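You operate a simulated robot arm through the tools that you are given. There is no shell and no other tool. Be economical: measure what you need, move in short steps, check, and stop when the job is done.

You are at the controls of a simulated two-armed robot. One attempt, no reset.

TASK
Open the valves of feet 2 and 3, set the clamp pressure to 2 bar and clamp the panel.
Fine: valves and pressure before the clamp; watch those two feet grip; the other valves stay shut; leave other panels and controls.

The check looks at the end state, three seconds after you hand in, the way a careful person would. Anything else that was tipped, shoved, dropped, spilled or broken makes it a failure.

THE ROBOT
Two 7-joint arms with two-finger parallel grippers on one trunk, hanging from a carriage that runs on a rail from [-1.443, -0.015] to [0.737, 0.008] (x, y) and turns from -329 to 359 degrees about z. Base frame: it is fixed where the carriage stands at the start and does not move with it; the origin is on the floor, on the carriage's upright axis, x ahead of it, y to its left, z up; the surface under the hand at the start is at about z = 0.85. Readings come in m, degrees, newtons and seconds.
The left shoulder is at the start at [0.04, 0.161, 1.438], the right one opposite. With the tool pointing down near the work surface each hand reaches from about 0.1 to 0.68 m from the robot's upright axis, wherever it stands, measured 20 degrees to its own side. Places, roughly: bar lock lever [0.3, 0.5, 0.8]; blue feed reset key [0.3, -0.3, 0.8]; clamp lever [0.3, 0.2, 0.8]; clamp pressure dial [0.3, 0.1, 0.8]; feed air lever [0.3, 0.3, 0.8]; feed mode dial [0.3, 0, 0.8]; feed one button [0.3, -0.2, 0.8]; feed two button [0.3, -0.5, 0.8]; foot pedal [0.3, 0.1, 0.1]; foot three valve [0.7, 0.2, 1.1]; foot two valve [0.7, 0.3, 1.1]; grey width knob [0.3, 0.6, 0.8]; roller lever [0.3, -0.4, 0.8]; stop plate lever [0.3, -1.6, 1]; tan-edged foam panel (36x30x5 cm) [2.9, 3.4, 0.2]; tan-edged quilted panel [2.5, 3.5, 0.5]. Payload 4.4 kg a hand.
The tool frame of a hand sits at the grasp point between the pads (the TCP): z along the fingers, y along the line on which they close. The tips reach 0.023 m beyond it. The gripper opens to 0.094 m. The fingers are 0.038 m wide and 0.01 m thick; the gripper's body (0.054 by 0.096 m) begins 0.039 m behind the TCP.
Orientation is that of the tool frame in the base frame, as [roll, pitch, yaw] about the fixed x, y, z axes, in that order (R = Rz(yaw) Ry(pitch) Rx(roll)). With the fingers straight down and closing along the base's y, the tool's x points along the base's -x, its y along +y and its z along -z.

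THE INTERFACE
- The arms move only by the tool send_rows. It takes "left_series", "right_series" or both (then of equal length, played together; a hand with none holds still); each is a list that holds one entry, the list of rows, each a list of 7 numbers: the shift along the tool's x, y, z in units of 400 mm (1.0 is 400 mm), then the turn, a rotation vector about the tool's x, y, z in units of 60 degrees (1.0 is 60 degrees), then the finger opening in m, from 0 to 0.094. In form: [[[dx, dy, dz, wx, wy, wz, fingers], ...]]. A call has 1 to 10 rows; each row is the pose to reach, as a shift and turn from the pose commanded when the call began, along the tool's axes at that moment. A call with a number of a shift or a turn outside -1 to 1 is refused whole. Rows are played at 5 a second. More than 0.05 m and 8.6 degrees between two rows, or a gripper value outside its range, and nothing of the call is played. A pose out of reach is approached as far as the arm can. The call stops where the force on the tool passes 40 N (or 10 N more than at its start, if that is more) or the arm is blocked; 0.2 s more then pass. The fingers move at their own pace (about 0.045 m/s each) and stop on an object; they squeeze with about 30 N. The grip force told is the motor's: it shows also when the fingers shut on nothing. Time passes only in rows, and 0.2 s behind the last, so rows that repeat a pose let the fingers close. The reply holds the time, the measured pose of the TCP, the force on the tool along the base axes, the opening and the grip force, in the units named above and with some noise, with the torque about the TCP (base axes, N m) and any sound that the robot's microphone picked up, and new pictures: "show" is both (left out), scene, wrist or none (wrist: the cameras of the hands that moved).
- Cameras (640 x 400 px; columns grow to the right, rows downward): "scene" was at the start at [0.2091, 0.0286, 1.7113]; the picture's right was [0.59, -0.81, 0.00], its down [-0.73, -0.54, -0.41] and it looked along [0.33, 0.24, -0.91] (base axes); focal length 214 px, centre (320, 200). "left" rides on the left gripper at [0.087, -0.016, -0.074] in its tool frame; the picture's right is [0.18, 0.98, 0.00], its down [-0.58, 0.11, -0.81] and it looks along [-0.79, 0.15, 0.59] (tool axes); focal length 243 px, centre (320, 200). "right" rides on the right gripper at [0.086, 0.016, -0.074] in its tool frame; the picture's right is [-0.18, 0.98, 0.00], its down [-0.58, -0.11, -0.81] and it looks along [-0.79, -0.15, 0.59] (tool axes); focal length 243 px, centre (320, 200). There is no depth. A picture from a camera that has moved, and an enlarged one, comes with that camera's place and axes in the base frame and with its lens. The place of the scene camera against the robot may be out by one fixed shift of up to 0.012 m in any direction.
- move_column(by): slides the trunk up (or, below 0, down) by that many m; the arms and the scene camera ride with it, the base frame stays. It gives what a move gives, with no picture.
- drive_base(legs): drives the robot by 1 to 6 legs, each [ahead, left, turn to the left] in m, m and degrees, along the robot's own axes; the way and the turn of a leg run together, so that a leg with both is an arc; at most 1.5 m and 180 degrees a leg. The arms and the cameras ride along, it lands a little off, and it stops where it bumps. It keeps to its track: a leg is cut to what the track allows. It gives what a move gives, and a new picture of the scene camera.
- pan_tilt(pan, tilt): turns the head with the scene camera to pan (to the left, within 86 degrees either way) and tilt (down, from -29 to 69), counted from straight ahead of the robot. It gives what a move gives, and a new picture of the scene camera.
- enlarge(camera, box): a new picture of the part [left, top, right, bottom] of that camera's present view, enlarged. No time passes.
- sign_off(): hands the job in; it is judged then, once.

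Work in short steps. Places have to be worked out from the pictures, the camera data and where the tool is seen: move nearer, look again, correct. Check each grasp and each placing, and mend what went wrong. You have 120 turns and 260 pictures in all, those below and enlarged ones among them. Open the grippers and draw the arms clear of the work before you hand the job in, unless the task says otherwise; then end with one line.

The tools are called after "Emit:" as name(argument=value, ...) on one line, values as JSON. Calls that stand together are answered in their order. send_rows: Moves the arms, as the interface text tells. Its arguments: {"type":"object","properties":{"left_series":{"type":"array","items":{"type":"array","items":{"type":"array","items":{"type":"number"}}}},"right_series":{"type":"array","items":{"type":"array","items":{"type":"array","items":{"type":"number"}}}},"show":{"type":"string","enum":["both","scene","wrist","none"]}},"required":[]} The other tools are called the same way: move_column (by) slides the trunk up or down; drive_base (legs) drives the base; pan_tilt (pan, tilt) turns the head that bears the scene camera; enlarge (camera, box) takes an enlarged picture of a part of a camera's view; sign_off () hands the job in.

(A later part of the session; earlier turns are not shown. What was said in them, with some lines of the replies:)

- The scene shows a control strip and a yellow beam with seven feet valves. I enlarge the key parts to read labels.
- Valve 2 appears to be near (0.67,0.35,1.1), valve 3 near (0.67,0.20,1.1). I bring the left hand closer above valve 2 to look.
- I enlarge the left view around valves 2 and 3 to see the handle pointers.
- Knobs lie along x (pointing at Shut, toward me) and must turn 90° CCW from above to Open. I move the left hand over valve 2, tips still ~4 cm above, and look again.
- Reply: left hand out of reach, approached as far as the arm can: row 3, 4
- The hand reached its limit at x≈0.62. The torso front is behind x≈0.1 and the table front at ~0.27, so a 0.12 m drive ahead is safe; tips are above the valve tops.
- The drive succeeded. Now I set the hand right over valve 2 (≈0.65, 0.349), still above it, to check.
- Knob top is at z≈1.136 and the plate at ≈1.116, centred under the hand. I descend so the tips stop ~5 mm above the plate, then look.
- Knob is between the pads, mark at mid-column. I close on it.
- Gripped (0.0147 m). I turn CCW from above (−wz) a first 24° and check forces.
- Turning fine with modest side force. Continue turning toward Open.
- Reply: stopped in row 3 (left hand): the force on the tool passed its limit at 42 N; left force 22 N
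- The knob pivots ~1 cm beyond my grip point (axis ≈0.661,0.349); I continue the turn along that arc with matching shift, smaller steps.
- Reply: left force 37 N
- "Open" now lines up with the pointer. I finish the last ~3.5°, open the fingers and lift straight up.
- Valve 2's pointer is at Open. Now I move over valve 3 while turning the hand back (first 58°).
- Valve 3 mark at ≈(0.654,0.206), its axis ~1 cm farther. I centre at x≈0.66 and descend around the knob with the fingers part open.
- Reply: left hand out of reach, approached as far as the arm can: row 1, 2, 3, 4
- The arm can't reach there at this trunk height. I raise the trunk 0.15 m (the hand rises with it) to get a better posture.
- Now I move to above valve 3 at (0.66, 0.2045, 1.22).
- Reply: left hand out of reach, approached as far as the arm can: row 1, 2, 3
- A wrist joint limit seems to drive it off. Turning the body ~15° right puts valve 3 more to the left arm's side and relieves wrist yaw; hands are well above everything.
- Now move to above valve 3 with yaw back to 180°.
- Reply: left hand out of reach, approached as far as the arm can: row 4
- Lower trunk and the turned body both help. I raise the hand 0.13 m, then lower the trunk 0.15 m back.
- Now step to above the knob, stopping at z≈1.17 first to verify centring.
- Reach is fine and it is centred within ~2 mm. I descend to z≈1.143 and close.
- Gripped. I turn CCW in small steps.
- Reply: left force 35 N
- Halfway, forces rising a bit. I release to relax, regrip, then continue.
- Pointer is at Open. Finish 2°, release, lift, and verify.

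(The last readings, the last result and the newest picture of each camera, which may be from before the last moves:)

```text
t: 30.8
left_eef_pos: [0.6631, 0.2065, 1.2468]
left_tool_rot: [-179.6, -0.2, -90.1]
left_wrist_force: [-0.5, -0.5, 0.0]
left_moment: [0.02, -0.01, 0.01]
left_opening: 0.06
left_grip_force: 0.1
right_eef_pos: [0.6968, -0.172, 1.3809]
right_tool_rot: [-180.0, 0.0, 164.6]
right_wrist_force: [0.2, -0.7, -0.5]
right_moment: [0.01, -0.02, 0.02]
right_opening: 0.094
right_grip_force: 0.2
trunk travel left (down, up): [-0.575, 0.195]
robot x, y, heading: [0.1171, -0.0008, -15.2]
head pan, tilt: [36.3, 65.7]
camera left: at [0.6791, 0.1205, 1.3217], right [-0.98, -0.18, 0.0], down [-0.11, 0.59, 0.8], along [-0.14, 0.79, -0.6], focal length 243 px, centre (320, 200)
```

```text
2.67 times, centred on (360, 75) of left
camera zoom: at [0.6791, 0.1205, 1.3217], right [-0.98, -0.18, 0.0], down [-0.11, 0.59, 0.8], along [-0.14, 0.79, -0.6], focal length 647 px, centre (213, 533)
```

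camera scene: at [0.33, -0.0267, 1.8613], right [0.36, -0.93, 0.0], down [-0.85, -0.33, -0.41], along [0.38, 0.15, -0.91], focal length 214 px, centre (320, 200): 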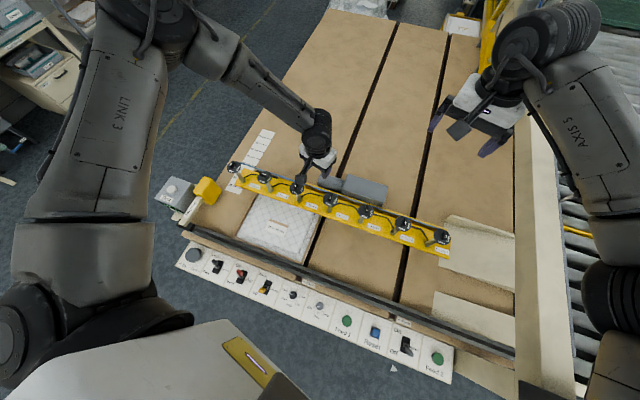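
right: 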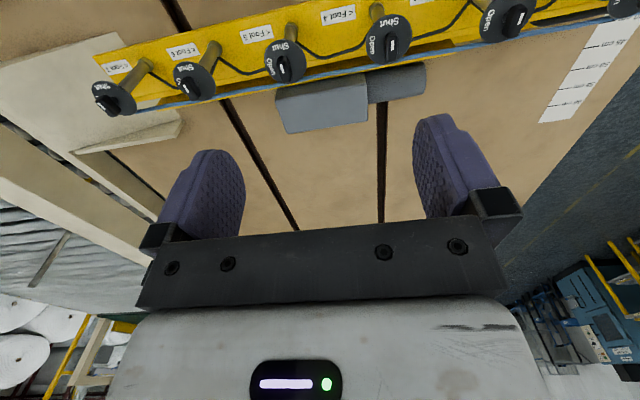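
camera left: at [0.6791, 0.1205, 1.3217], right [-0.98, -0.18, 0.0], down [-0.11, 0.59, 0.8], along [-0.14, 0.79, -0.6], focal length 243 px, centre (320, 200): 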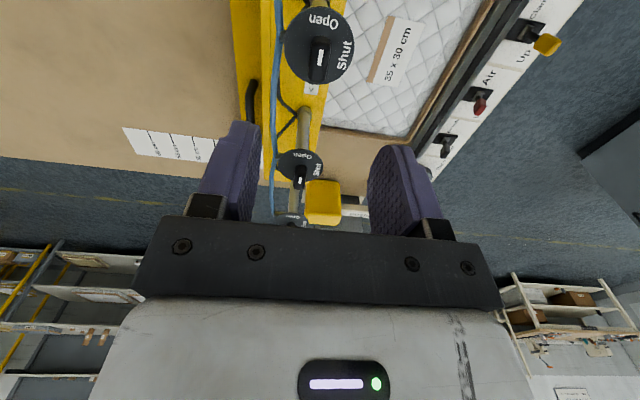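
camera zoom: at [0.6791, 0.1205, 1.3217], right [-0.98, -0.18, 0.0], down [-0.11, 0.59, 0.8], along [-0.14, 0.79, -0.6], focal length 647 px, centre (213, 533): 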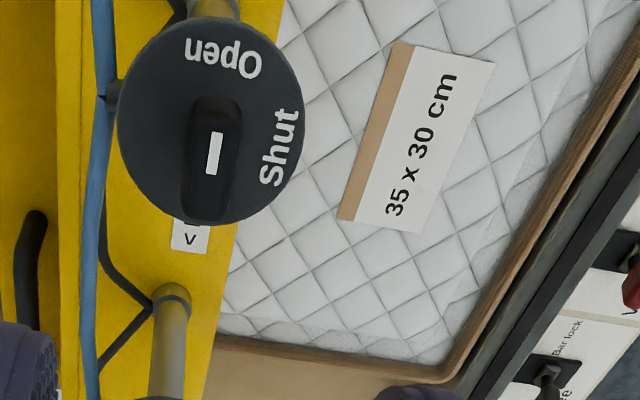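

Both valves are Open. Next I turn the body back and retreat to x≈-0.1 to work on the control strip.

Emit:
drive_base(legs=[[0, 0, 15.3], [-0.22, 0, 0]])

Emit:
enlarge(camera="scene", box=[200, 160, 360, 260])

```text
t: 33.4
left_eef_pos: [0.3694, 0.341, 1.2471]
left_tool_rot: [-179.7, -0.4, -74.8]
left_wrist_force: [-1.0, 1.0, -0.4]
left_moment: [-0.01, 0.0, -0.01]
left_opening: 0.06
left_grip_force: 0.0
right_eef_pos: [0.5012, -0.0155, 1.3813]
right_tool_rot: [-180.0, 0.0, -179.9]
right_wrist_force: [0.0, -0.9, -0.6]
right_moment: [0.01, 0.02, -0.01]
right_opening: 0.094
right_grip_force: 0.0
trunk travel left (down, up): [-0.575, 0.195]
robot x, y, heading: [-0.1011, 0.0026, -0.2]
head pan, tilt: [36.3, 65.7]
camera scene: at [0.1071, 0.0274, 1.7112], right [0.59, -0.81, 0.0], down [-0.73, -0.54, -0.41], along [0.33, 0.24, -0.91], focal length 214 px, centre (320, 200)
```

scene: 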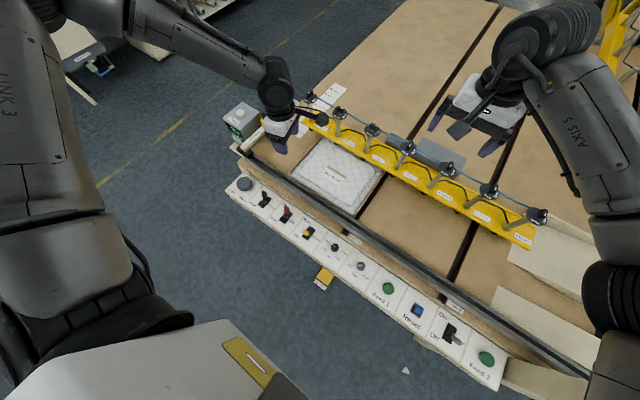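

```text
4.00 times, centred on (280, 210) of scene
camera zoom: at [0.1071, 0.0274, 1.7112], right [0.59, -0.81, 0.0], down [-0.73, -0.54, -0.41], along [0.33, 0.24, -0.91], focal length 858 px, centre (480, 160)
```

zoom: 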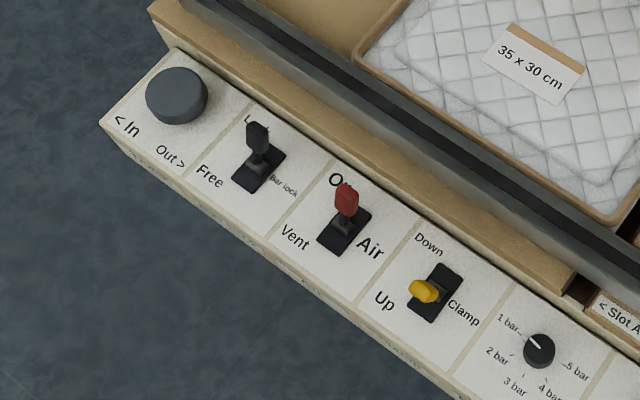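

Feed air is On, clamp lever is at Up, pressure at 1 bar; 2 bar needs ~45° CCW. I move the left hand toward the dial while backing the right hand away to the right.

Emit:
send_rows(left_series=[[[0.077, 0.058, 0.02, 0, 0, 0.14, 0.06], [0.154, 0.116, 0.05, 0, 0, 0.28, 0.06], [0.23, 0.174, 0.08, 0, 0, 0.42, 0.06], [0.307, 0.231, 0.11, 0, 0, 0.56, 0.06], [0.384, 0.289, 0.14, 0, 0, 0.7, 0.06], [0.461, 0.347, 0.17, 0, 0, 0.84, 0.06], [0.5375, 0.405, 0.2, 0, 0, 0.98, 0.06]]], right_series=[[[0, -0.09, 0, 0, 0, 0, 0.094], [0, -0.18, 0, 0, 0, 0, 0.094], [0, -0.27, 0, 0, 0, 0, 0.094], [0, -0.36, 0, 0, 0, 0, 0.094], [0, -0.45, 0, 0, 0, 0, 0.094], [0, -0.54, 0, 0, 0, 0, 0.094], [0, -0.62, 0, 0, 0, 0, 0.094]]], show="scene")

```text
t: 35.0
left_eef_pos: [0.2638, 0.1457, 1.2072]
left_tool_rot: [-179.5, 0.0, -133.7]
left_wrist_force: [-0.5, -1.1, 0.5]
left_moment: [-0.01, -0.03, 0.01]
left_opening: 0.06
left_grip_force: 0.1
left hand out of reach, approached as far as the arm can: row 6, 7
right_eef_pos: [0.5027, -0.2643, 1.3795]
right_tool_rot: [180.0, 0.1, 180.0]
right_wrist_force: [0.8, -0.1, 0.1]
right_moment: [0.0, 0.0, 0.03]
right_opening: 0.094
right_grip_force: 0.1
trunk travel left (down, up): [-0.575, 0.195]
robot x, y, heading: [-0.1032, -0.0017, 0.1]
head pan, tilt: [36.3, 65.7]
camera scene: at [0.1072, 0.0274, 1.7113], right [0.59, -0.81, 0.0], down [-0.73, -0.54, -0.41], along [0.33, 0.24, -0.91], focal length 214 px, centre (320, 200)
```

scene: 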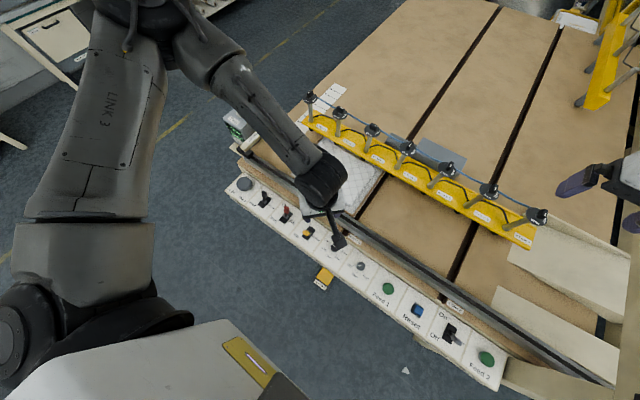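

Again a limit; I back off another 0.1 m and turn the body 20° right so the dial lies to the left arm's side.

Emit:
drive_base(legs=[[-0.1, 0, 0], [0, 0, -20]])

```text
t: 37.2
left_eef_pos: [0.1941, 0.0126, 1.2076]
left_tool_rot: [-179.4, -0.1, -153.3]
left_wrist_force: [0.7, 0.3, -0.1]
left_moment: [0.02, -0.01, 0.01]
left_opening: 0.0601
left_grip_force: 0.1
right_eef_pos: [0.2789, -0.4554, 1.3802]
right_tool_rot: [-180.0, 0.0, 160.2]
right_wrist_force: [0.1, 0.1, -0.1]
right_moment: [-0.04, 0.02, 0.01]
right_opening: 0.0939
right_grip_force: 0.1
trunk travel left (down, up): [-0.575, 0.195]
robot x, y, heading: [-0.1973, -0.0003, -19.6]
head pan, tilt: [36.3, 65.7]
camera scene: at [0.0079, -0.0463, 1.7113], right [0.28, -0.96, 0.0], down [-0.87, -0.26, -0.41], along [0.4, 0.12, -0.91], focal length 214 px, centre (320, 200)
```

scene: 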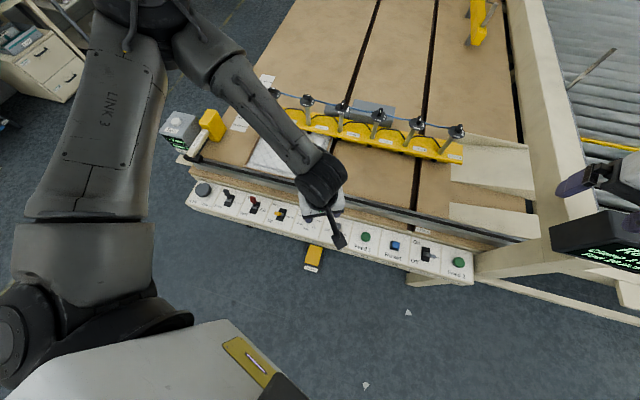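

The display box sits near the right hand's side, so I won't turn further right. I bring the left hand to (0.27,0.088,1.0) above the dial, yaw 180.

Emit:
send_rows(left_series=[[[-0.051, 0.016, 0.1, 0, 0, 0.09, 0.06], [-0.102, 0.033, 0.2, 0, 0, 0.18, 0.06], [-0.152, 0.049, 0.3, 0, 0, 0.27, 0.06], [-0.203, 0.066, 0.4, 0, 0, 0.36, 0.06], [-0.254, 0.082, 0.5, 0, 0, 0.445, 0.06]]])

```text
t: 38.4
left_eef_pos: [0.2713, 0.1288, 1.0886]
left_tool_rot: [-179.3, 0.3, 179.8]
left_wrist_force: [-0.3, 0.8, -1.2]
left_moment: [0.0, 0.0, -0.01]
left_opening: 0.0602
left_grip_force: 0.1
left hand out of reach, approached as far as the arm can: row 1, 2, 3, 4, 5
right_eef_pos: [0.2784, -0.4546, 1.3793]
right_tool_rot: [-179.9, 0.0, 160.2]
right_wrist_force: [-0.7, 0.6, -0.6]
right_moment: [-0.01, 0.01, -0.01]
right_opening: 0.094
right_grip_force: 0.0
trunk travel left (down, up): [-0.575, 0.195]
robot x, y, heading: [-0.2017, -0.003, -19.5]
head pan, tilt: [36.3, 65.7]
camera scene: at [0.0079, -0.0462, 1.7113], right [0.28, -0.96, 0.0], down [-0.87, -0.26, -0.41], along [0.4, 0.12, -0.91], focal length 214 px, centre (320, 200)
camera left: at [0.1835, 0.1143, 1.1631], right [-0.18, 0.98, -0.01], down [0.58, 0.11, 0.81], along [0.8, 0.14, -0.59], focal length 243 px, centre (320, 200)
```

scene: 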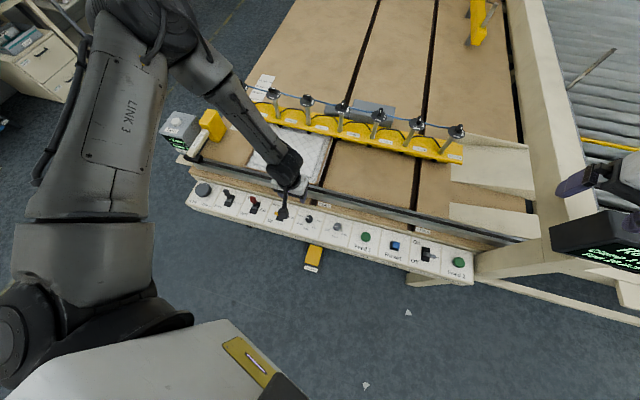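
left: 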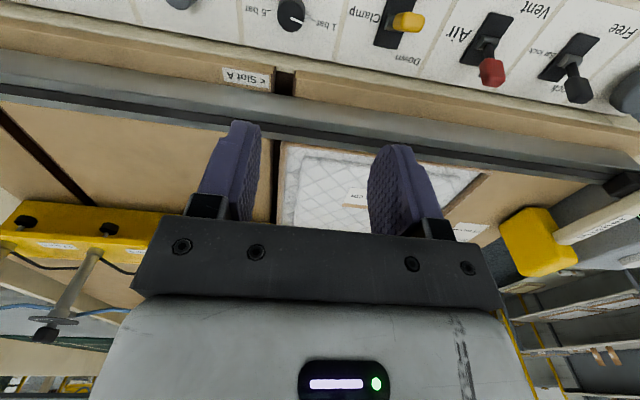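

The reach limit looks tied to depth below the shoulder (~0.35 m), so I should lower the trunk. First raise the left hand and retract the right hand towards the body.

Emit:
send_rows(left_series=[[[0, 0, -0.1, 0, 0, 0, 0.06], [0, 0, -0.2, 0, 0, 0, 0.06], [0, 0, -0.3, 0, 0, 0, 0.06], [0, 0, -0.4, 0, 0, 0, 0.06], [0, 0, -0.5, 0, 0, 0, 0.06], [0, 0, -0.6, 0, 0, 0, 0.06]]], right_series=[[[0.1, 0, 0, 0, 0, 0, 0.094], [0.2, 0, 0, 0, 0, 0, 0.094], [0.3, 0, 0, 0, 0, 0, 0.094], [0.4, 0, 0, 0, 0, 0, 0.094], [0.5, 0, 0, 0, 0, 0, 0.094], [0.5, 0, 0, 0, 0, 0, 0.094]]], show="scene")

```text
t: 39.8
left_eef_pos: [0.2708, 0.1315, 1.3299]
left_tool_rot: [-179.5, 0.2, 179.9]
left_wrist_force: [0.1, -0.5, -0.4]
left_moment: [0.0, 0.02, 0.02]
left_opening: 0.06
left_grip_force: 0.1
right_eef_pos: [0.0883, -0.3881, 1.3809]
right_tool_rot: [-180.0, 0.0, 160.1]
right_wrist_force: [-0.7, 0.1, 0.6]
right_moment: [-0.02, 0.0, 0.0]
right_opening: 0.0941
right_grip_force: 0.1
trunk travel left (down, up): [-0.575, 0.195]
robot x, y, heading: [-0.202, -0.0023, -20.0]
head pan, tilt: [36.3, 65.7]
camera scene: at [0.008, -0.0462, 1.7112], right [0.28, -0.96, 0.0], down [-0.87, -0.26, -0.41], along [0.4, 0.12, -0.91], focal length 214 px, centre (320, 200)
```

scene: 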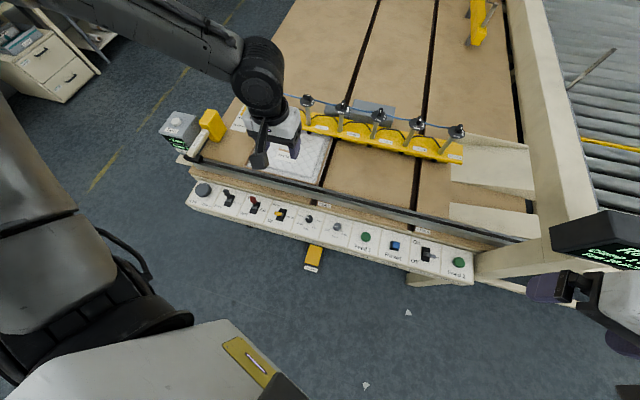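

Right hand is clear of the display. I lower the trunk 0.27 m; the left hand will end at z≈1.06, above the strip.

Emit:
move_column(by=-0.27)

Emit:
pan_tilt(pan=36, tilt=60)

```text
t: 42.6
left_eef_pos: [0.2713, 0.1314, 1.0594]
left_tool_rot: [-179.6, 0.3, 179.9]
left_wrist_force: [0.1, 0.5, 0.3]
left_moment: [-0.02, 0.01, -0.01]
left_opening: 0.0601
left_grip_force: 0.0
right_eef_pos: [0.0892, -0.3883, 1.1109]
right_tool_rot: [180.0, 0.1, 160.2]
right_wrist_force: [0.7, 0.3, -0.7]
right_moment: [0.01, -0.01, -0.01]
right_opening: 0.094
right_grip_force: 0.0
trunk travel left (down, up): [-0.305, 0.465]
robot x, y, heading: [-0.2048, -0.0015, -19.9]
head pan, tilt: [36.3, 65.7]
```

```text
t: 43.3
left_eef_pos: [0.2705, 0.1318, 1.06]
left_tool_rot: [-179.5, 0.3, -180.0]
left_wrist_force: [0.2, 0.8, 0.5]
left_moment: [0.01, -0.01, -0.03]
left_opening: 0.0599
left_grip_force: 0.1
right_eef_pos: [0.0899, -0.3871, 1.1097]
right_tool_rot: [180.0, 0.0, 160.3]
right_wrist_force: [-0.1, 0.3, 0.6]
right_moment: [0.01, 0.03, 0.01]
right_opening: 0.094
right_grip_force: 0.0
trunk travel left (down, up): [-0.305, 0.465]
robot x, y, heading: [-0.2005, -0.0012, -19.9]
head pan, tilt: [36.0, 60.0]
camera scene: at [0.0145, -0.0447, 1.4475], right [0.28, -0.96, 0.0], down [-0.83, -0.24, -0.5], along [0.48, 0.14, -0.87], focal length 214 px, centre (320, 200)
```

scene: 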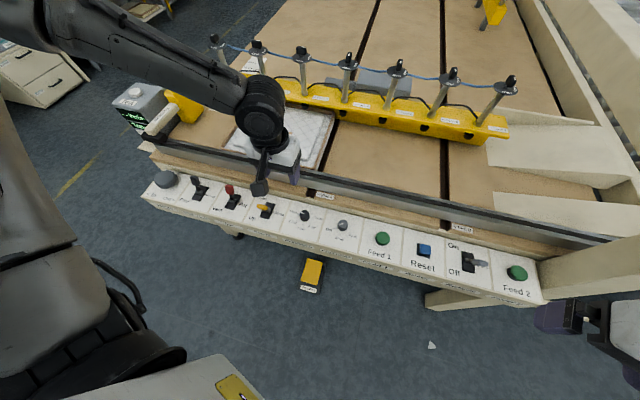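

Arm posture looks fine over the pusher. I move above the dial at z≈0.97 and look.

Emit:
send_rows(left_series=[[[-0.018, -0.05, 0.1, 0, 0, 0, 0.06], [-0.036, -0.097, 0.2, 0, 0, 0, 0.06], [-0.036, -0.097, 0.225, 0, 0, 0, 0.06]]], show="wrist")

```text
t: 44.1
left_eef_pos: [0.2855, 0.091, 0.9676]
left_tool_rot: [-179.6, 0.3, -180.0]
left_wrist_force: [0.0, 1.0, -0.7]
left_moment: [0.0, -0.01, -0.01]
left_opening: 0.0601
left_grip_force: 0.1
right_eef_pos: [0.0905, -0.3867, 1.1103]
right_tool_rot: [-180.0, -0.1, 160.3]
right_wrist_force: [-0.2, 0.3, 0.3]
right_moment: [0.0, -0.01, 0.03]
right_opening: 0.0939
right_grip_force: 0.1
trunk travel left (down, up): [-0.305, 0.465]
robot x, y, heading: [-0.2014, 0.0011, -19.8]
head pan, tilt: [36.0, 60.0]
camera left: at [0.1987, 0.0758, 1.042], right [-0.18, 0.98, -0.01], down [0.58, 0.12, 0.81], along [0.79, 0.14, -0.59], focal length 243 px, centre (320, 200)
```

left: 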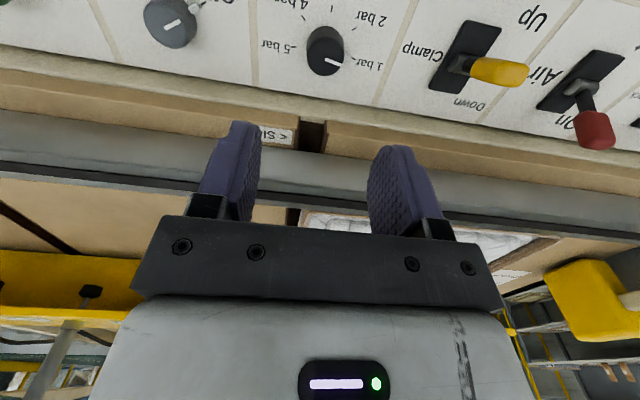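

Reach is good now. Enlarge the dial.

Emit:
enlarge(camera="left", box=[245, 0, 405, 100])

```text
4.00 times, centred on (325, 50) of left
camera zoom: at [0.1987, 0.0758, 1.042], right [-0.18, 0.98, -0.01], down [0.58, 0.12, 0.81], along [0.79, 0.14, -0.59], focal length 970 px, centre (300, 800)
```

zoom: 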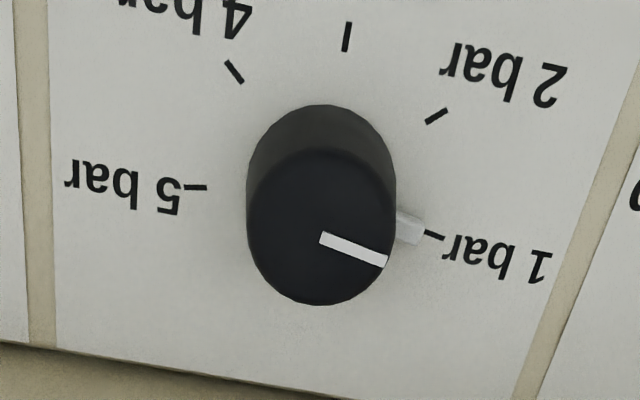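

Knob is ~3 cm wide, top at roughly (0.287,0.094,0.83). I descend part way to refine.

Emit:
send_rows(left_series=[[[-0.004, 0.006, 0.1, 0, 0, 0, 0.07], [-0.004, 0.006, 0.2, 0, 0, 0, 0.07]]], show="wrist")

```text
t: 44.7
left_eef_pos: [0.2855, 0.0909, 0.8885]
left_tool_rot: [-179.4, 0.3, 179.9]
left_wrist_force: [0.1, 0.2, -0.3]
left_moment: [0.01, -0.02, -0.01]
left_opening: 0.07
left_grip_force: 0.1
right_eef_pos: [0.0886, -0.3885, 1.1101]
right_tool_rot: [-180.0, 0.0, 160.3]
right_wrist_force: [0.0, -0.5, -0.5]
right_moment: [0.0, 0.02, -0.04]
right_opening: 0.0941
right_grip_force: 0.0
trunk travel left (down, up): [-0.305, 0.465]
robot x, y, heading: [-0.2026, -0.0057, -19.9]
head pan, tilt: [36.0, 60.0]
camera left: at [0.199, 0.0761, 0.9633], right [-0.18, 0.98, -0.01], down [0.58, 0.12, 0.81], along [0.8, 0.14, -0.59], focal length 243 px, centre (320, 200)
```

left: 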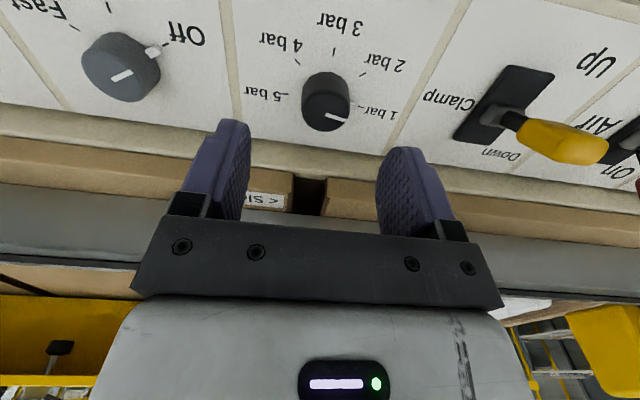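

Knob refined to ≈(0.290,0.0945), top ≈0.825. Descend to z≈0.836 with fingers straddling it.

Emit:
send_rows(left_series=[[[-0.009, 0.008, 0.05, 0, 0, 0, 0.07], [-0.009, 0.008, 0.1, 0, 0, 0, 0.06], [-0.009, 0.008, 0.131, 0, 0, 0, 0.05]]], show="wrist")

```text
t: 45.5
left_eef_pos: [0.2897, 0.0976, 0.8394]
left_tool_rot: [-179.5, 0.2, -179.9]
left_wrist_force: [0.0, -0.1, 0.3]
left_moment: [-0.02, 0.02, -0.02]
left_opening: 0.05
left_grip_force: 0.1
right_eef_pos: [0.0895, -0.3885, 1.1096]
right_tool_rot: [180.0, 0.1, 160.2]
right_wrist_force: [-0.4, 0.6, -0.3]
right_moment: [-0.01, -0.02, 0.02]
right_opening: 0.0939
right_grip_force: 0.0
trunk travel left (down, up): [-0.305, 0.465]
robot x, y, heading: [-0.1993, -0.0016, -19.8]
head pan, tilt: [36.0, 60.0]
camera left: at [0.2034, 0.0822, 0.9136], right [-0.18, 0.98, -0.01], down [0.58, 0.12, 0.81], along [0.8, 0.14, -0.59], focal length 243 px, centre (320, 200)
```

left: 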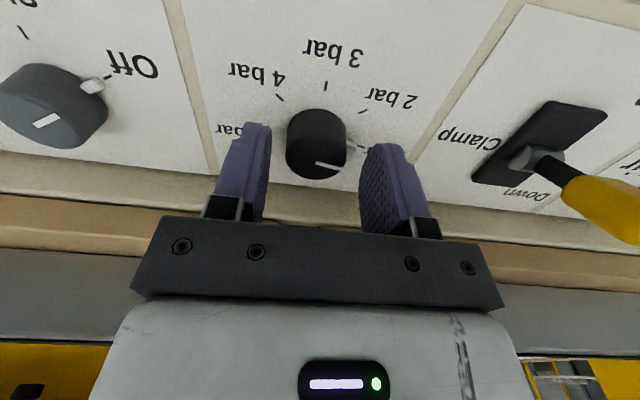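

Well centred. Lower 4 mm more and close.

Emit:
send_rows(left_series=[[[0, -0.006, 0.01, 0, 0, 0, 0.045], [0, -0.006, 0.01, 0, 0, 0, 0.02], [0, -0.006, 0.01, 0, 0, 0, 0.0], [0, -0.006, 0.01, 0, 0, 0, 0.0]]], show="wrist")

```text
t: 46.5
left_eef_pos: [0.291, 0.0962, 0.8398]
left_tool_rot: [-179.5, 0.3, 180.0]
left_wrist_force: [-0.3, -4.9, -0.9]
left_moment: [-0.26, -0.19, 0.0]
left_opening: 0.0312
left_grip_force: 45.3
left hand out of reach, approached as far as the arm can: row 1, 2, 3, 4
right_eef_pos: [0.0882, -0.3895, 1.1108]
right_tool_rot: [-179.9, 0.1, 160.2]
right_wrist_force: [1.0, 0.1, -0.4]
right_moment: [-0.01, -0.03, 0.02]
right_opening: 0.0939
right_grip_force: 0.0
trunk travel left (down, up): [-0.305, 0.465]
robot x, y, heading: [-0.2009, -0.0022, -20.0]
head pan, tilt: [36.0, 60.0]
camera left: at [0.2035, 0.0807, 0.9138], right [-0.18, 0.98, -0.01], down [0.58, 0.12, 0.81], along [0.8, 0.14, -0.59], focal length 243 px, centre (320, 200)
```

left: 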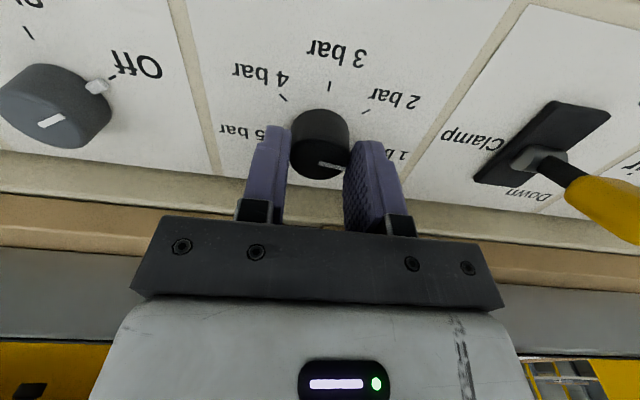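

Gripped at 31 mm. Turn 45° CCW toward 2 bar.

Emit:
send_rows(left_series=[[[0, 0, 0, 0, 0, -0.1, 0.0], [0, 0, 0, 0, 0, -0.2, 0.0], [0, 0, 0, 0, 0, -0.3, 0.0], [0, 0, 0, 0, 0, -0.4, 0.0], [0, 0, 0, 0, 0, -0.5, 0.0], [0, 0, 0, 0, 0, -0.6, 0.0], [0, 0, 0, 0, 0, -0.7, 0.0], [0, 0, 0, 0, 0, -0.76, 0.0]]], show="wrist")

Emit:
enlarge(camera="left", box=[240, 60, 400, 160])

```text
t: 48.3
left_eef_pos: [0.2905, 0.0935, 0.8401]
left_tool_rot: [-179.3, -0.3, -134.4]
left_wrist_force: [-4.3, -13.5, 9.7]
left_moment: [0.57, -0.57, 0.04]
left_opening: 0.031
left_grip_force: 45.3
right_eef_pos: [0.0895, -0.3901, 1.1115]
right_tool_rot: [-179.9, 0.1, 160.1]
right_wrist_force: [0.4, 0.6, 0.7]
right_moment: [0.0, 0.0, 0.04]
right_opening: 0.0942
right_grip_force: 0.0
trunk travel left (down, up): [-0.305, 0.465]
robot x, y, heading: [-0.2022, 0.0005, -19.5]
head pan, tilt: [36.0, 60.0]
camera left: at [0.2418, 0.0223, 0.9147], right [-0.83, 0.56, -0.01], down [0.32, 0.5, 0.8], along [0.45, 0.66, -0.6], focal length 243 px, centre (320, 200)
```

left: 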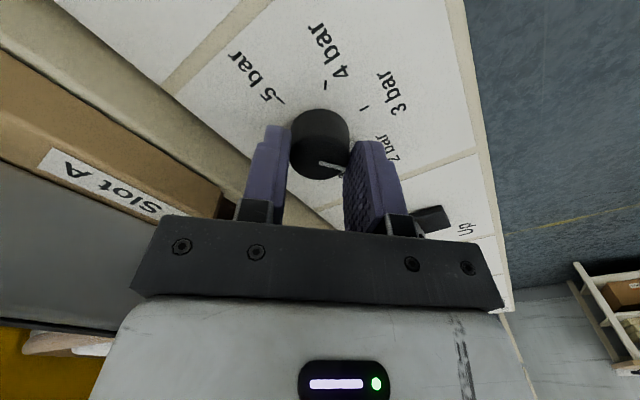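

```text
4.00 times, centred on (320, 110) of left
camera zoom: at [0.2418, 0.0223, 0.9147], right [-0.83, 0.56, -0.01], down [0.32, 0.5, 0.8], along [0.45, 0.66, -0.6], focal length 970 px, centre (320, 560)
```

zoom: 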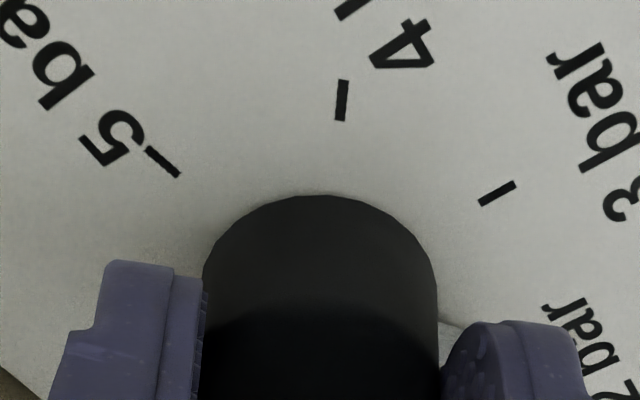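

Pointer now faces 2 bar (hidden by the finger). Release, lift a bit and read the dial.

Emit:
send_rows(left_series=[[[0, 0, 0, 0, 0, 0, 0.05], [0, 0, 0, 0, 0, 0, 0.06], [0, 0, -0.06, 0, 0, 0, 0.07], [0, 0, -0.15, 0, 0, 0, 0.07], [0, 0, -0.25, 0, 0, 0, 0.07]]], show="wrist")

Emit:
enlarge(camera="left", box=[240, 0, 400, 100])

```text
t: 49.5
left_eef_pos: [0.2908, 0.0971, 0.9398]
left_tool_rot: [-179.6, -0.1, -134.5]
left_wrist_force: [0.7, 0.4, 0.2]
left_moment: [0.0, -0.01, -0.05]
left_opening: 0.07
left_grip_force: 0.2
right_eef_pos: [0.0905, -0.3877, 1.1096]
right_tool_rot: [-180.0, 0.0, 160.2]
right_wrist_force: [-0.2, 0.1, -0.1]
right_moment: [-0.02, 0.03, 0.01]
right_opening: 0.0943
right_grip_force: 0.0
trunk travel left (down, up): [-0.305, 0.465]
robot x, y, heading: [-0.1999, 0.0011, -19.9]
head pan, tilt: [36.0, 60.0]
camera left: at [0.2407, 0.0249, 1.0154], right [-0.83, 0.56, -0.01], down [0.33, 0.5, 0.8], along [0.45, 0.66, -0.6], focal length 243 px, centre (320, 200)
```

left: 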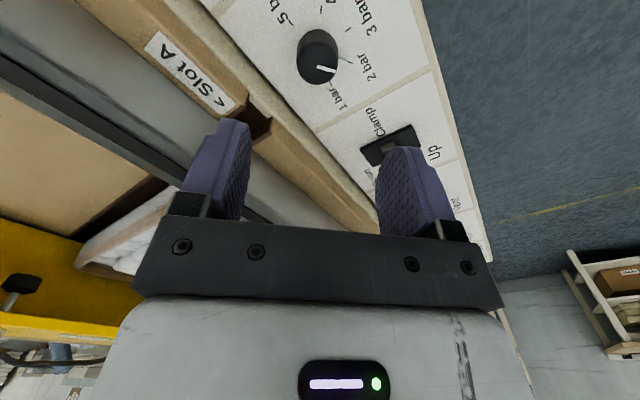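

```text
4.00 times, centred on (320, 50) of left
camera zoom: at [0.2407, 0.0249, 1.0154], right [-0.83, 0.56, -0.01], down [0.33, 0.5, 0.8], along [0.45, 0.66, -0.6], focal length 970 px, centre (320, 800)
```

zoom: 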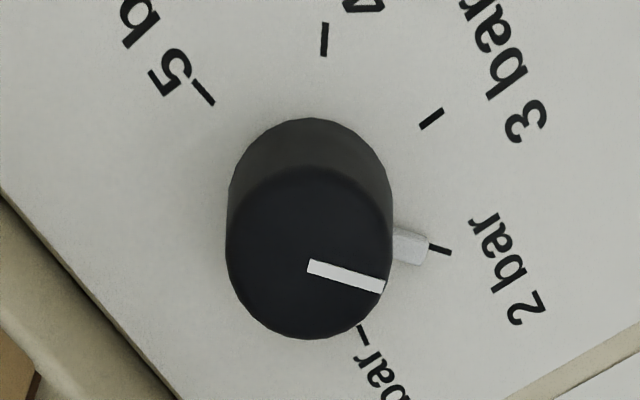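

Dial reads 2 bar. Now I move to look at the clamp lever, with the hand at (0.24,0.2,0.96), yaw 180.

Emit:
send_rows(left_series=[[[-0.013, 0.038, -0.05, 0, 0, 0.107, 0.06], [-0.026, 0.075, -0.05, 0, 0, 0.214, 0.05], [-0.039, 0.113, -0.05, 0, 0, 0.321, 0.03], [-0.052, 0.151, -0.05, 0, 0, 0.428, 0.0], [-0.065, 0.19, -0.05, 0, 0, 0.535, 0.0], [-0.078, 0.226, -0.05, 0, 0, 0.642, 0.0], [-0.091, 0.264, -0.05, 0, 0, 0.75, 0.0]]])

Emit:
enlarge(camera="scene", box=[160, 160, 360, 285])

```text
t: 51.1
left_eef_pos: [0.2404, 0.1962, 0.9582]
left_tool_rot: [-179.5, 0.3, -179.6]
left_wrist_force: [-0.1, -0.1, -0.6]
left_moment: [0.01, 0.0, -0.01]
left_opening: 0.0002
left_grip_force: 29.9
right_eef_pos: [0.0893, -0.3873, 1.1103]
right_tool_rot: [-180.0, 0.0, 160.2]
right_wrist_force: [-0.1, 0.1, 0.6]
right_moment: [0.0, 0.02, -0.03]
right_opening: 0.0939
right_grip_force: 0.1
trunk travel left (down, up): [-0.305, 0.465]
robot x, y, heading: [-0.1994, -0.0028, -19.8]
head pan, tilt: [36.0, 60.0]
camera scene: at [0.0143, -0.0444, 1.4475], right [0.28, -0.96, 0.0], down [-0.83, -0.24, -0.5], along [0.48, 0.14, -0.87], focal length 214 px, centre (320, 200)
camera left: at [0.1538, 0.1816, 1.0325], right [-0.19, 0.98, -0.01], down [0.58, 0.12, 0.81], along [0.79, 0.15, -0.59], focal length 243 px, centre (320, 200)
```

scene: 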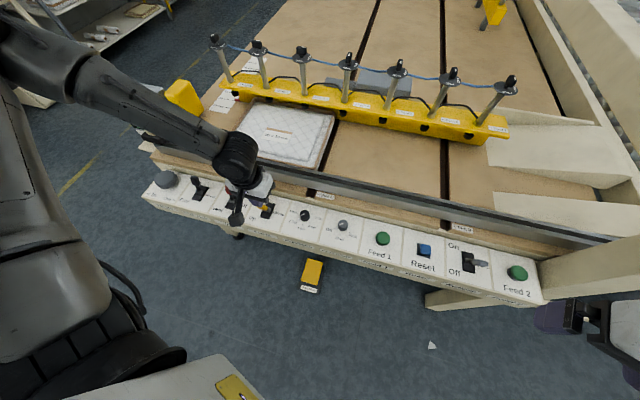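
left: 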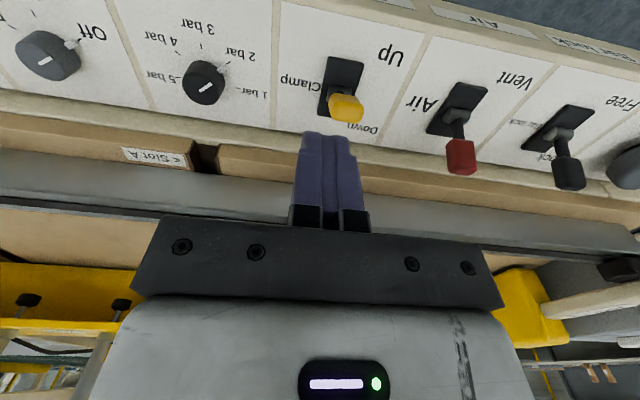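

```text
3.20 times, centred on (260, 222) of scene
camera zoom: at [0.0143, -0.0444, 1.4475], right [0.28, -0.96, 0.0], down [-0.83, -0.24, -0.5], along [0.48, 0.14, -0.87], focal length 686 px, centre (512, 128)
```

zoom: 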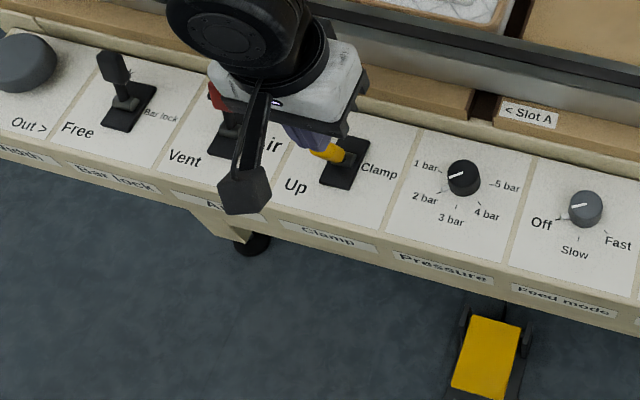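

The yellow lever knob is at ≈(0.26,0.222,0.86), leaning to Up; Down is away (+x). I place closed fingers on its near side.

Emit:
send_rows(left_series=[[[0.05, 0.032, 0, 0, 0, 0, 0.0], [0.095, 0.0645, 0, 0, 0, 0, 0.0], [0.095, 0.0645, 0.1, 0, 0, 0, 0.0], [0.095, 0.0645, 0.2, 0, 0, 0, 0.0], [0.095, 0.0645, 0.225, 0, 0, 0, 0.0]]], show="wrist")

```text
t: 52.3
left_eef_pos: [0.2052, 0.2227, 0.8666]
left_tool_rot: [-179.5, 0.3, -179.4]
left_wrist_force: [-0.1, 0.5, 0.8]
left_moment: [0.02, -0.04, -0.01]
left_opening: 0.0
left_grip_force: 30.1
right_eef_pos: [0.0895, -0.387, 1.1105]
right_tool_rot: [-180.0, 0.0, 160.2]
right_wrist_force: [0.8, 0.1, -0.1]
right_moment: [0.0, -0.02, 0.0]
right_opening: 0.0941
right_grip_force: 0.2
trunk travel left (down, up): [-0.305, 0.465]
robot x, y, heading: [-0.2005, -0.002, -19.5]
head pan, tilt: [36.0, 60.0]
camera left: at [0.1171, 0.2075, 0.9407], right [-0.19, 0.98, -0.01], down [0.58, 0.12, 0.81], along [0.79, 0.15, -0.59], focal length 243 px, centre (320, 200)
```

left: 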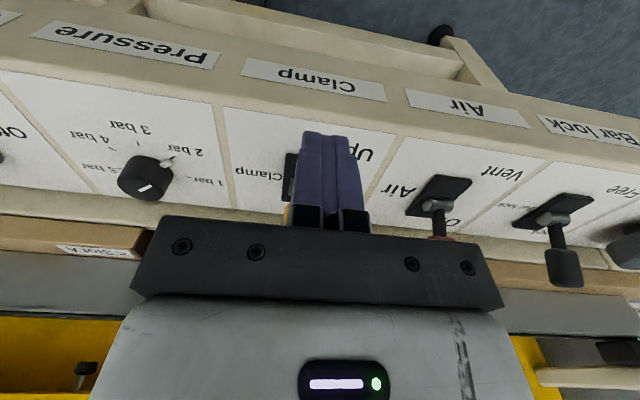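

Fingers sit right in front of the lever, perhaps 5 mm too far left. Shift −y 5 mm and push forward slowly.

Emit:
send_rows(left_series=[[[0, -0.0125, 0, 0, 0, 0, 0.0], [-0.04, -0.0125, 0, 0, 0, 0, 0.0], [-0.07, -0.0125, 0, 0, 0, 0, 0.0], [-0.09, -0.0125, 0, 0, 0, 0, 0.0], [-0.11, -0.0125, 0, 0, 0, 0, 0.0], [-0.13, -0.0125, 0, 0, 0, 0, 0.0]]])

```text
t: 53.7
left_eef_pos: [0.2559, 0.2166, 0.8683]
left_tool_rot: [-179.6, 0.3, -179.4]
left_wrist_force: [-0.4, 0.3, 1.4]
left_moment: [0.01, -0.02, 0.03]
left_opening: 0.0
left_grip_force: 30.0
right_eef_pos: [0.0885, -0.3875, 1.1111]
right_tool_rot: [-180.0, 0.1, 160.2]
right_wrist_force: [-0.8, -0.5, 0.0]
right_moment: [0.02, 0.02, -0.03]
right_opening: 0.0942
right_grip_force: 0.1
trunk travel left (down, up): [-0.305, 0.465]
robot x, y, heading: [-0.2051, 0.0003, -19.9]
head pan, tilt: [36.0, 60.0]
camera scene: at [0.0146, -0.0447, 1.4476], right [0.28, -0.96, 0.0], down [-0.83, -0.24, -0.5], along [0.48, 0.14, -0.87], focal length 214 px, centre (320, 200)
camera left: at [0.1685, 0.2007, 0.9421], right [-0.19, 0.98, -0.01], down [0.58, 0.12, 0.81], along [0.79, 0.15, -0.59], focal length 243 px, centre (320, 200)
```

scene: 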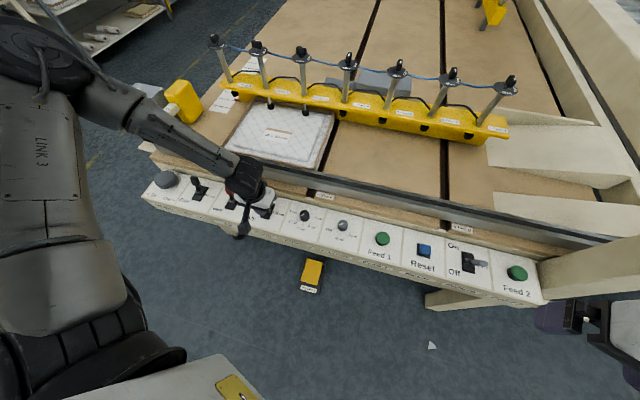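
left: 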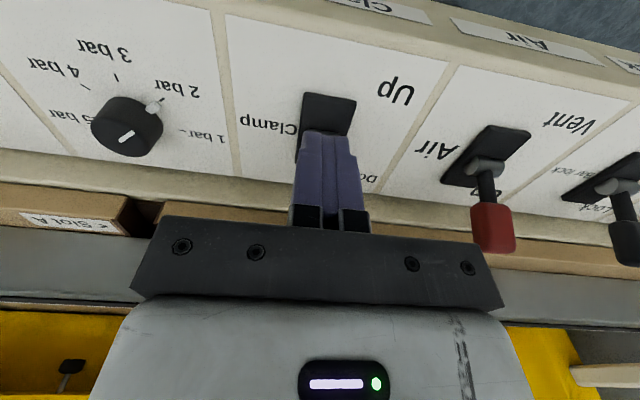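

Two feet appear to have come down onto the panel. I back the hand off and up, then inspect.

Emit:
send_rows(left_series=[[[0.04, 0, 0, 0, 0, 0, 0.0], [0.1, 0, -0.03, 0, 0, 0, 0.0], [0.12, 0, -0.13, 0, 0, 0, 0.03], [0.12, 0, -0.23, 0, 0, 0, 0.05], [0.12, 0, -0.33, 0, 0, 0, 0.06]]])

Emit:
enlarge(camera="scene", box=[200, 25, 400, 150])

Emit:
enlarge(camera="left", box=[160, 0, 560, 200])

```text
t: 54.9
left_eef_pos: [0.2042, 0.2194, 1.0012]
left_tool_rot: [-179.5, 0.2, -179.5]
left_wrist_force: [0.4, -0.4, -0.3]
left_moment: [0.01, 0.0, -0.01]
left_opening: 0.0601
left_grip_force: 0.2
right_eef_pos: [0.0897, -0.3876, 1.1105]
right_tool_rot: [-180.0, 0.0, 160.2]
right_wrist_force: [-0.4, 0.1, -0.7]
right_moment: [0.0, 0.0, 0.02]
right_opening: 0.0942
right_grip_force: 0.0
trunk travel left (down, up): [-0.305, 0.465]
robot x, y, heading: [-0.1999, -0.0037, -19.8]
head pan, tilt: [36.0, 60.0]
camera scene: at [0.0145, -0.0444, 1.4474], right [0.28, -0.96, 0.0], down [-0.83, -0.24, -0.5], along [0.48, 0.14, -0.87], focal length 214 px, centre (320, 200)
camera left: at [0.1172, 0.2035, 1.0749], right [-0.19, 0.98, -0.01], down [0.58, 0.12, 0.81], along [0.79, 0.15, -0.59], focal length 243 px, centre (320, 200)
```

scene: 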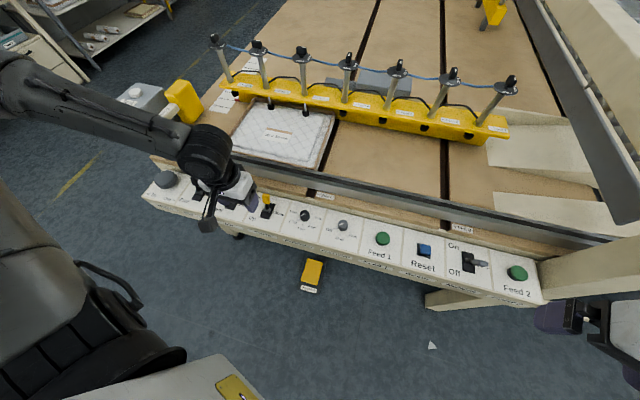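
left: 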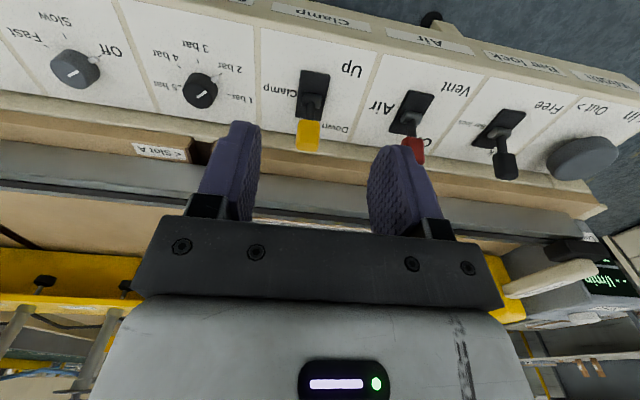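

```text
3.20 times, centred on (300, 88) of scene
camera zoom: at [0.0145, -0.0444, 1.4474], right [0.28, -0.96, 0.0], down [-0.83, -0.24, -0.5], along [0.48, 0.14, -0.87], focal length 686 px, centre (384, 560)
```

zoom: 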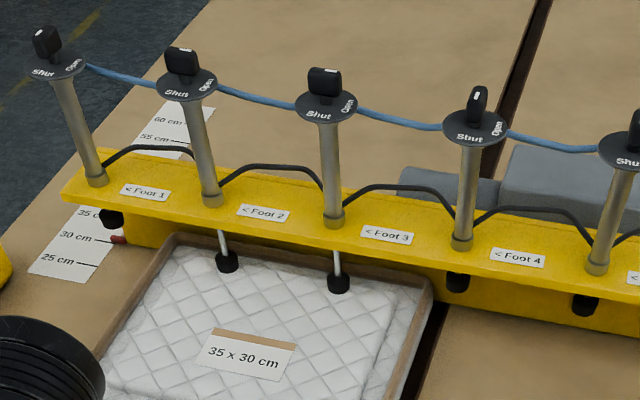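

```text
1.60 times, centred on (360, 100) of left
camera zoom: at [0.1172, 0.2035, 1.0749], right [-0.19, 0.98, -0.01], down [0.58, 0.12, 0.81], along [0.79, 0.15, -0.59], focal length 388 px, centre (256, 360)
```

zoom: 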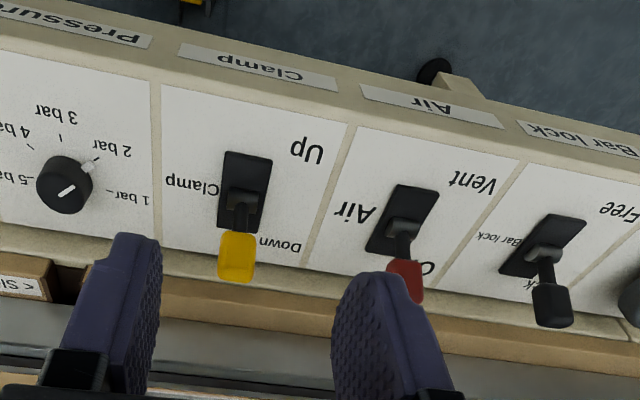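

Lever is at Down, dial at 2 bar, and feet 2 and 3 are pressing on the panel while 1, 4, 5 stay up. I raise the arm clear with grippers open and take a last look.

Emit:
send_rows(left_series=[[[0, 0, -0.1, 0, 0, 0, 0.094], [0, 0, -0.2, 0, 0, 0, 0.094], [0, 0, -0.3, 0, 0, 0, 0.094], [0, 0, -0.4, 0, 0, 0, 0.094]]], show="scene")

Emit:
enlarge(camera="scene", box=[200, 25, 540, 235])

```text
t: 55.9
left_eef_pos: [0.2054, 0.2214, 1.1619]
left_tool_rot: [-179.6, 0.2, -179.6]
left_wrist_force: [-0.2, 0.2, -0.7]
left_moment: [-0.03, 0.01, 0.01]
left_opening: 0.094
left_grip_force: 0.0
right_eef_pos: [0.0894, -0.3878, 1.1101]
right_tool_rot: [-180.0, 0.1, 160.3]
right_wrist_force: [0.0, -1.2, 0.0]
right_moment: [-0.04, 0.0, 0.0]
right_opening: 0.094
right_grip_force: 0.1
trunk travel left (down, up): [-0.305, 0.465]
robot x, y, heading: [-0.1967, -0.0035, -19.9]
head pan, tilt: [36.0, 60.0]
camera scene: at [0.0146, -0.0446, 1.4475], right [0.28, -0.96, 0.0], down [-0.83, -0.24, -0.5], along [0.48, 0.14, -0.87], focal length 214 px, centre (320, 200)
```

scene: 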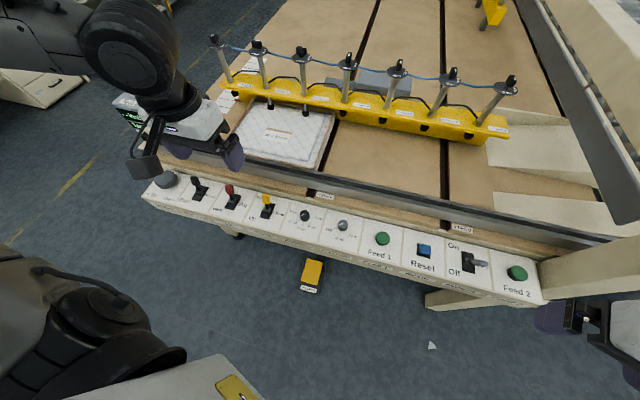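

```text
1.88 times, centred on (370, 130) of scene
camera zoom: at [0.0146, -0.0446, 1.4475], right [0.28, -0.96, 0.0], down [-0.83, -0.24, -0.5], along [0.48, 0.14, -0.87], focal length 404 px, centre (226, 332)
```

zoom: 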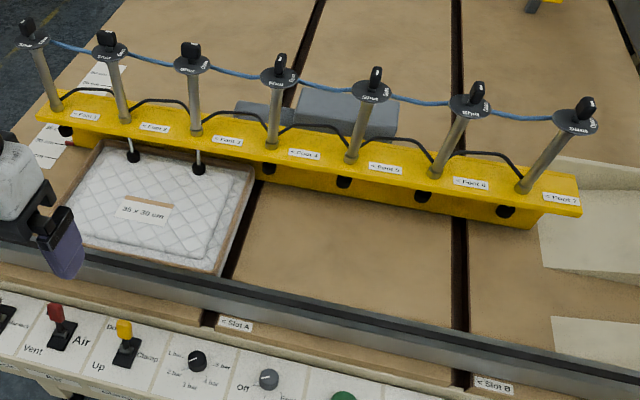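

Feet 2 and 3 grip the panel, all the others are up, nothing else is disturbed, and both hands are open and clear. Handing in.

Emit:
sign_off()

```text
The job is handed in.
```

The panel is clamped: valves 2 and 3 are open, the pressure is at 2 bar, and feet 2 and 3 came down on the panel after the clamp lever went to Down. The other feet stayed up with their valves shut, no other control was touched, and both hands are open and clear.
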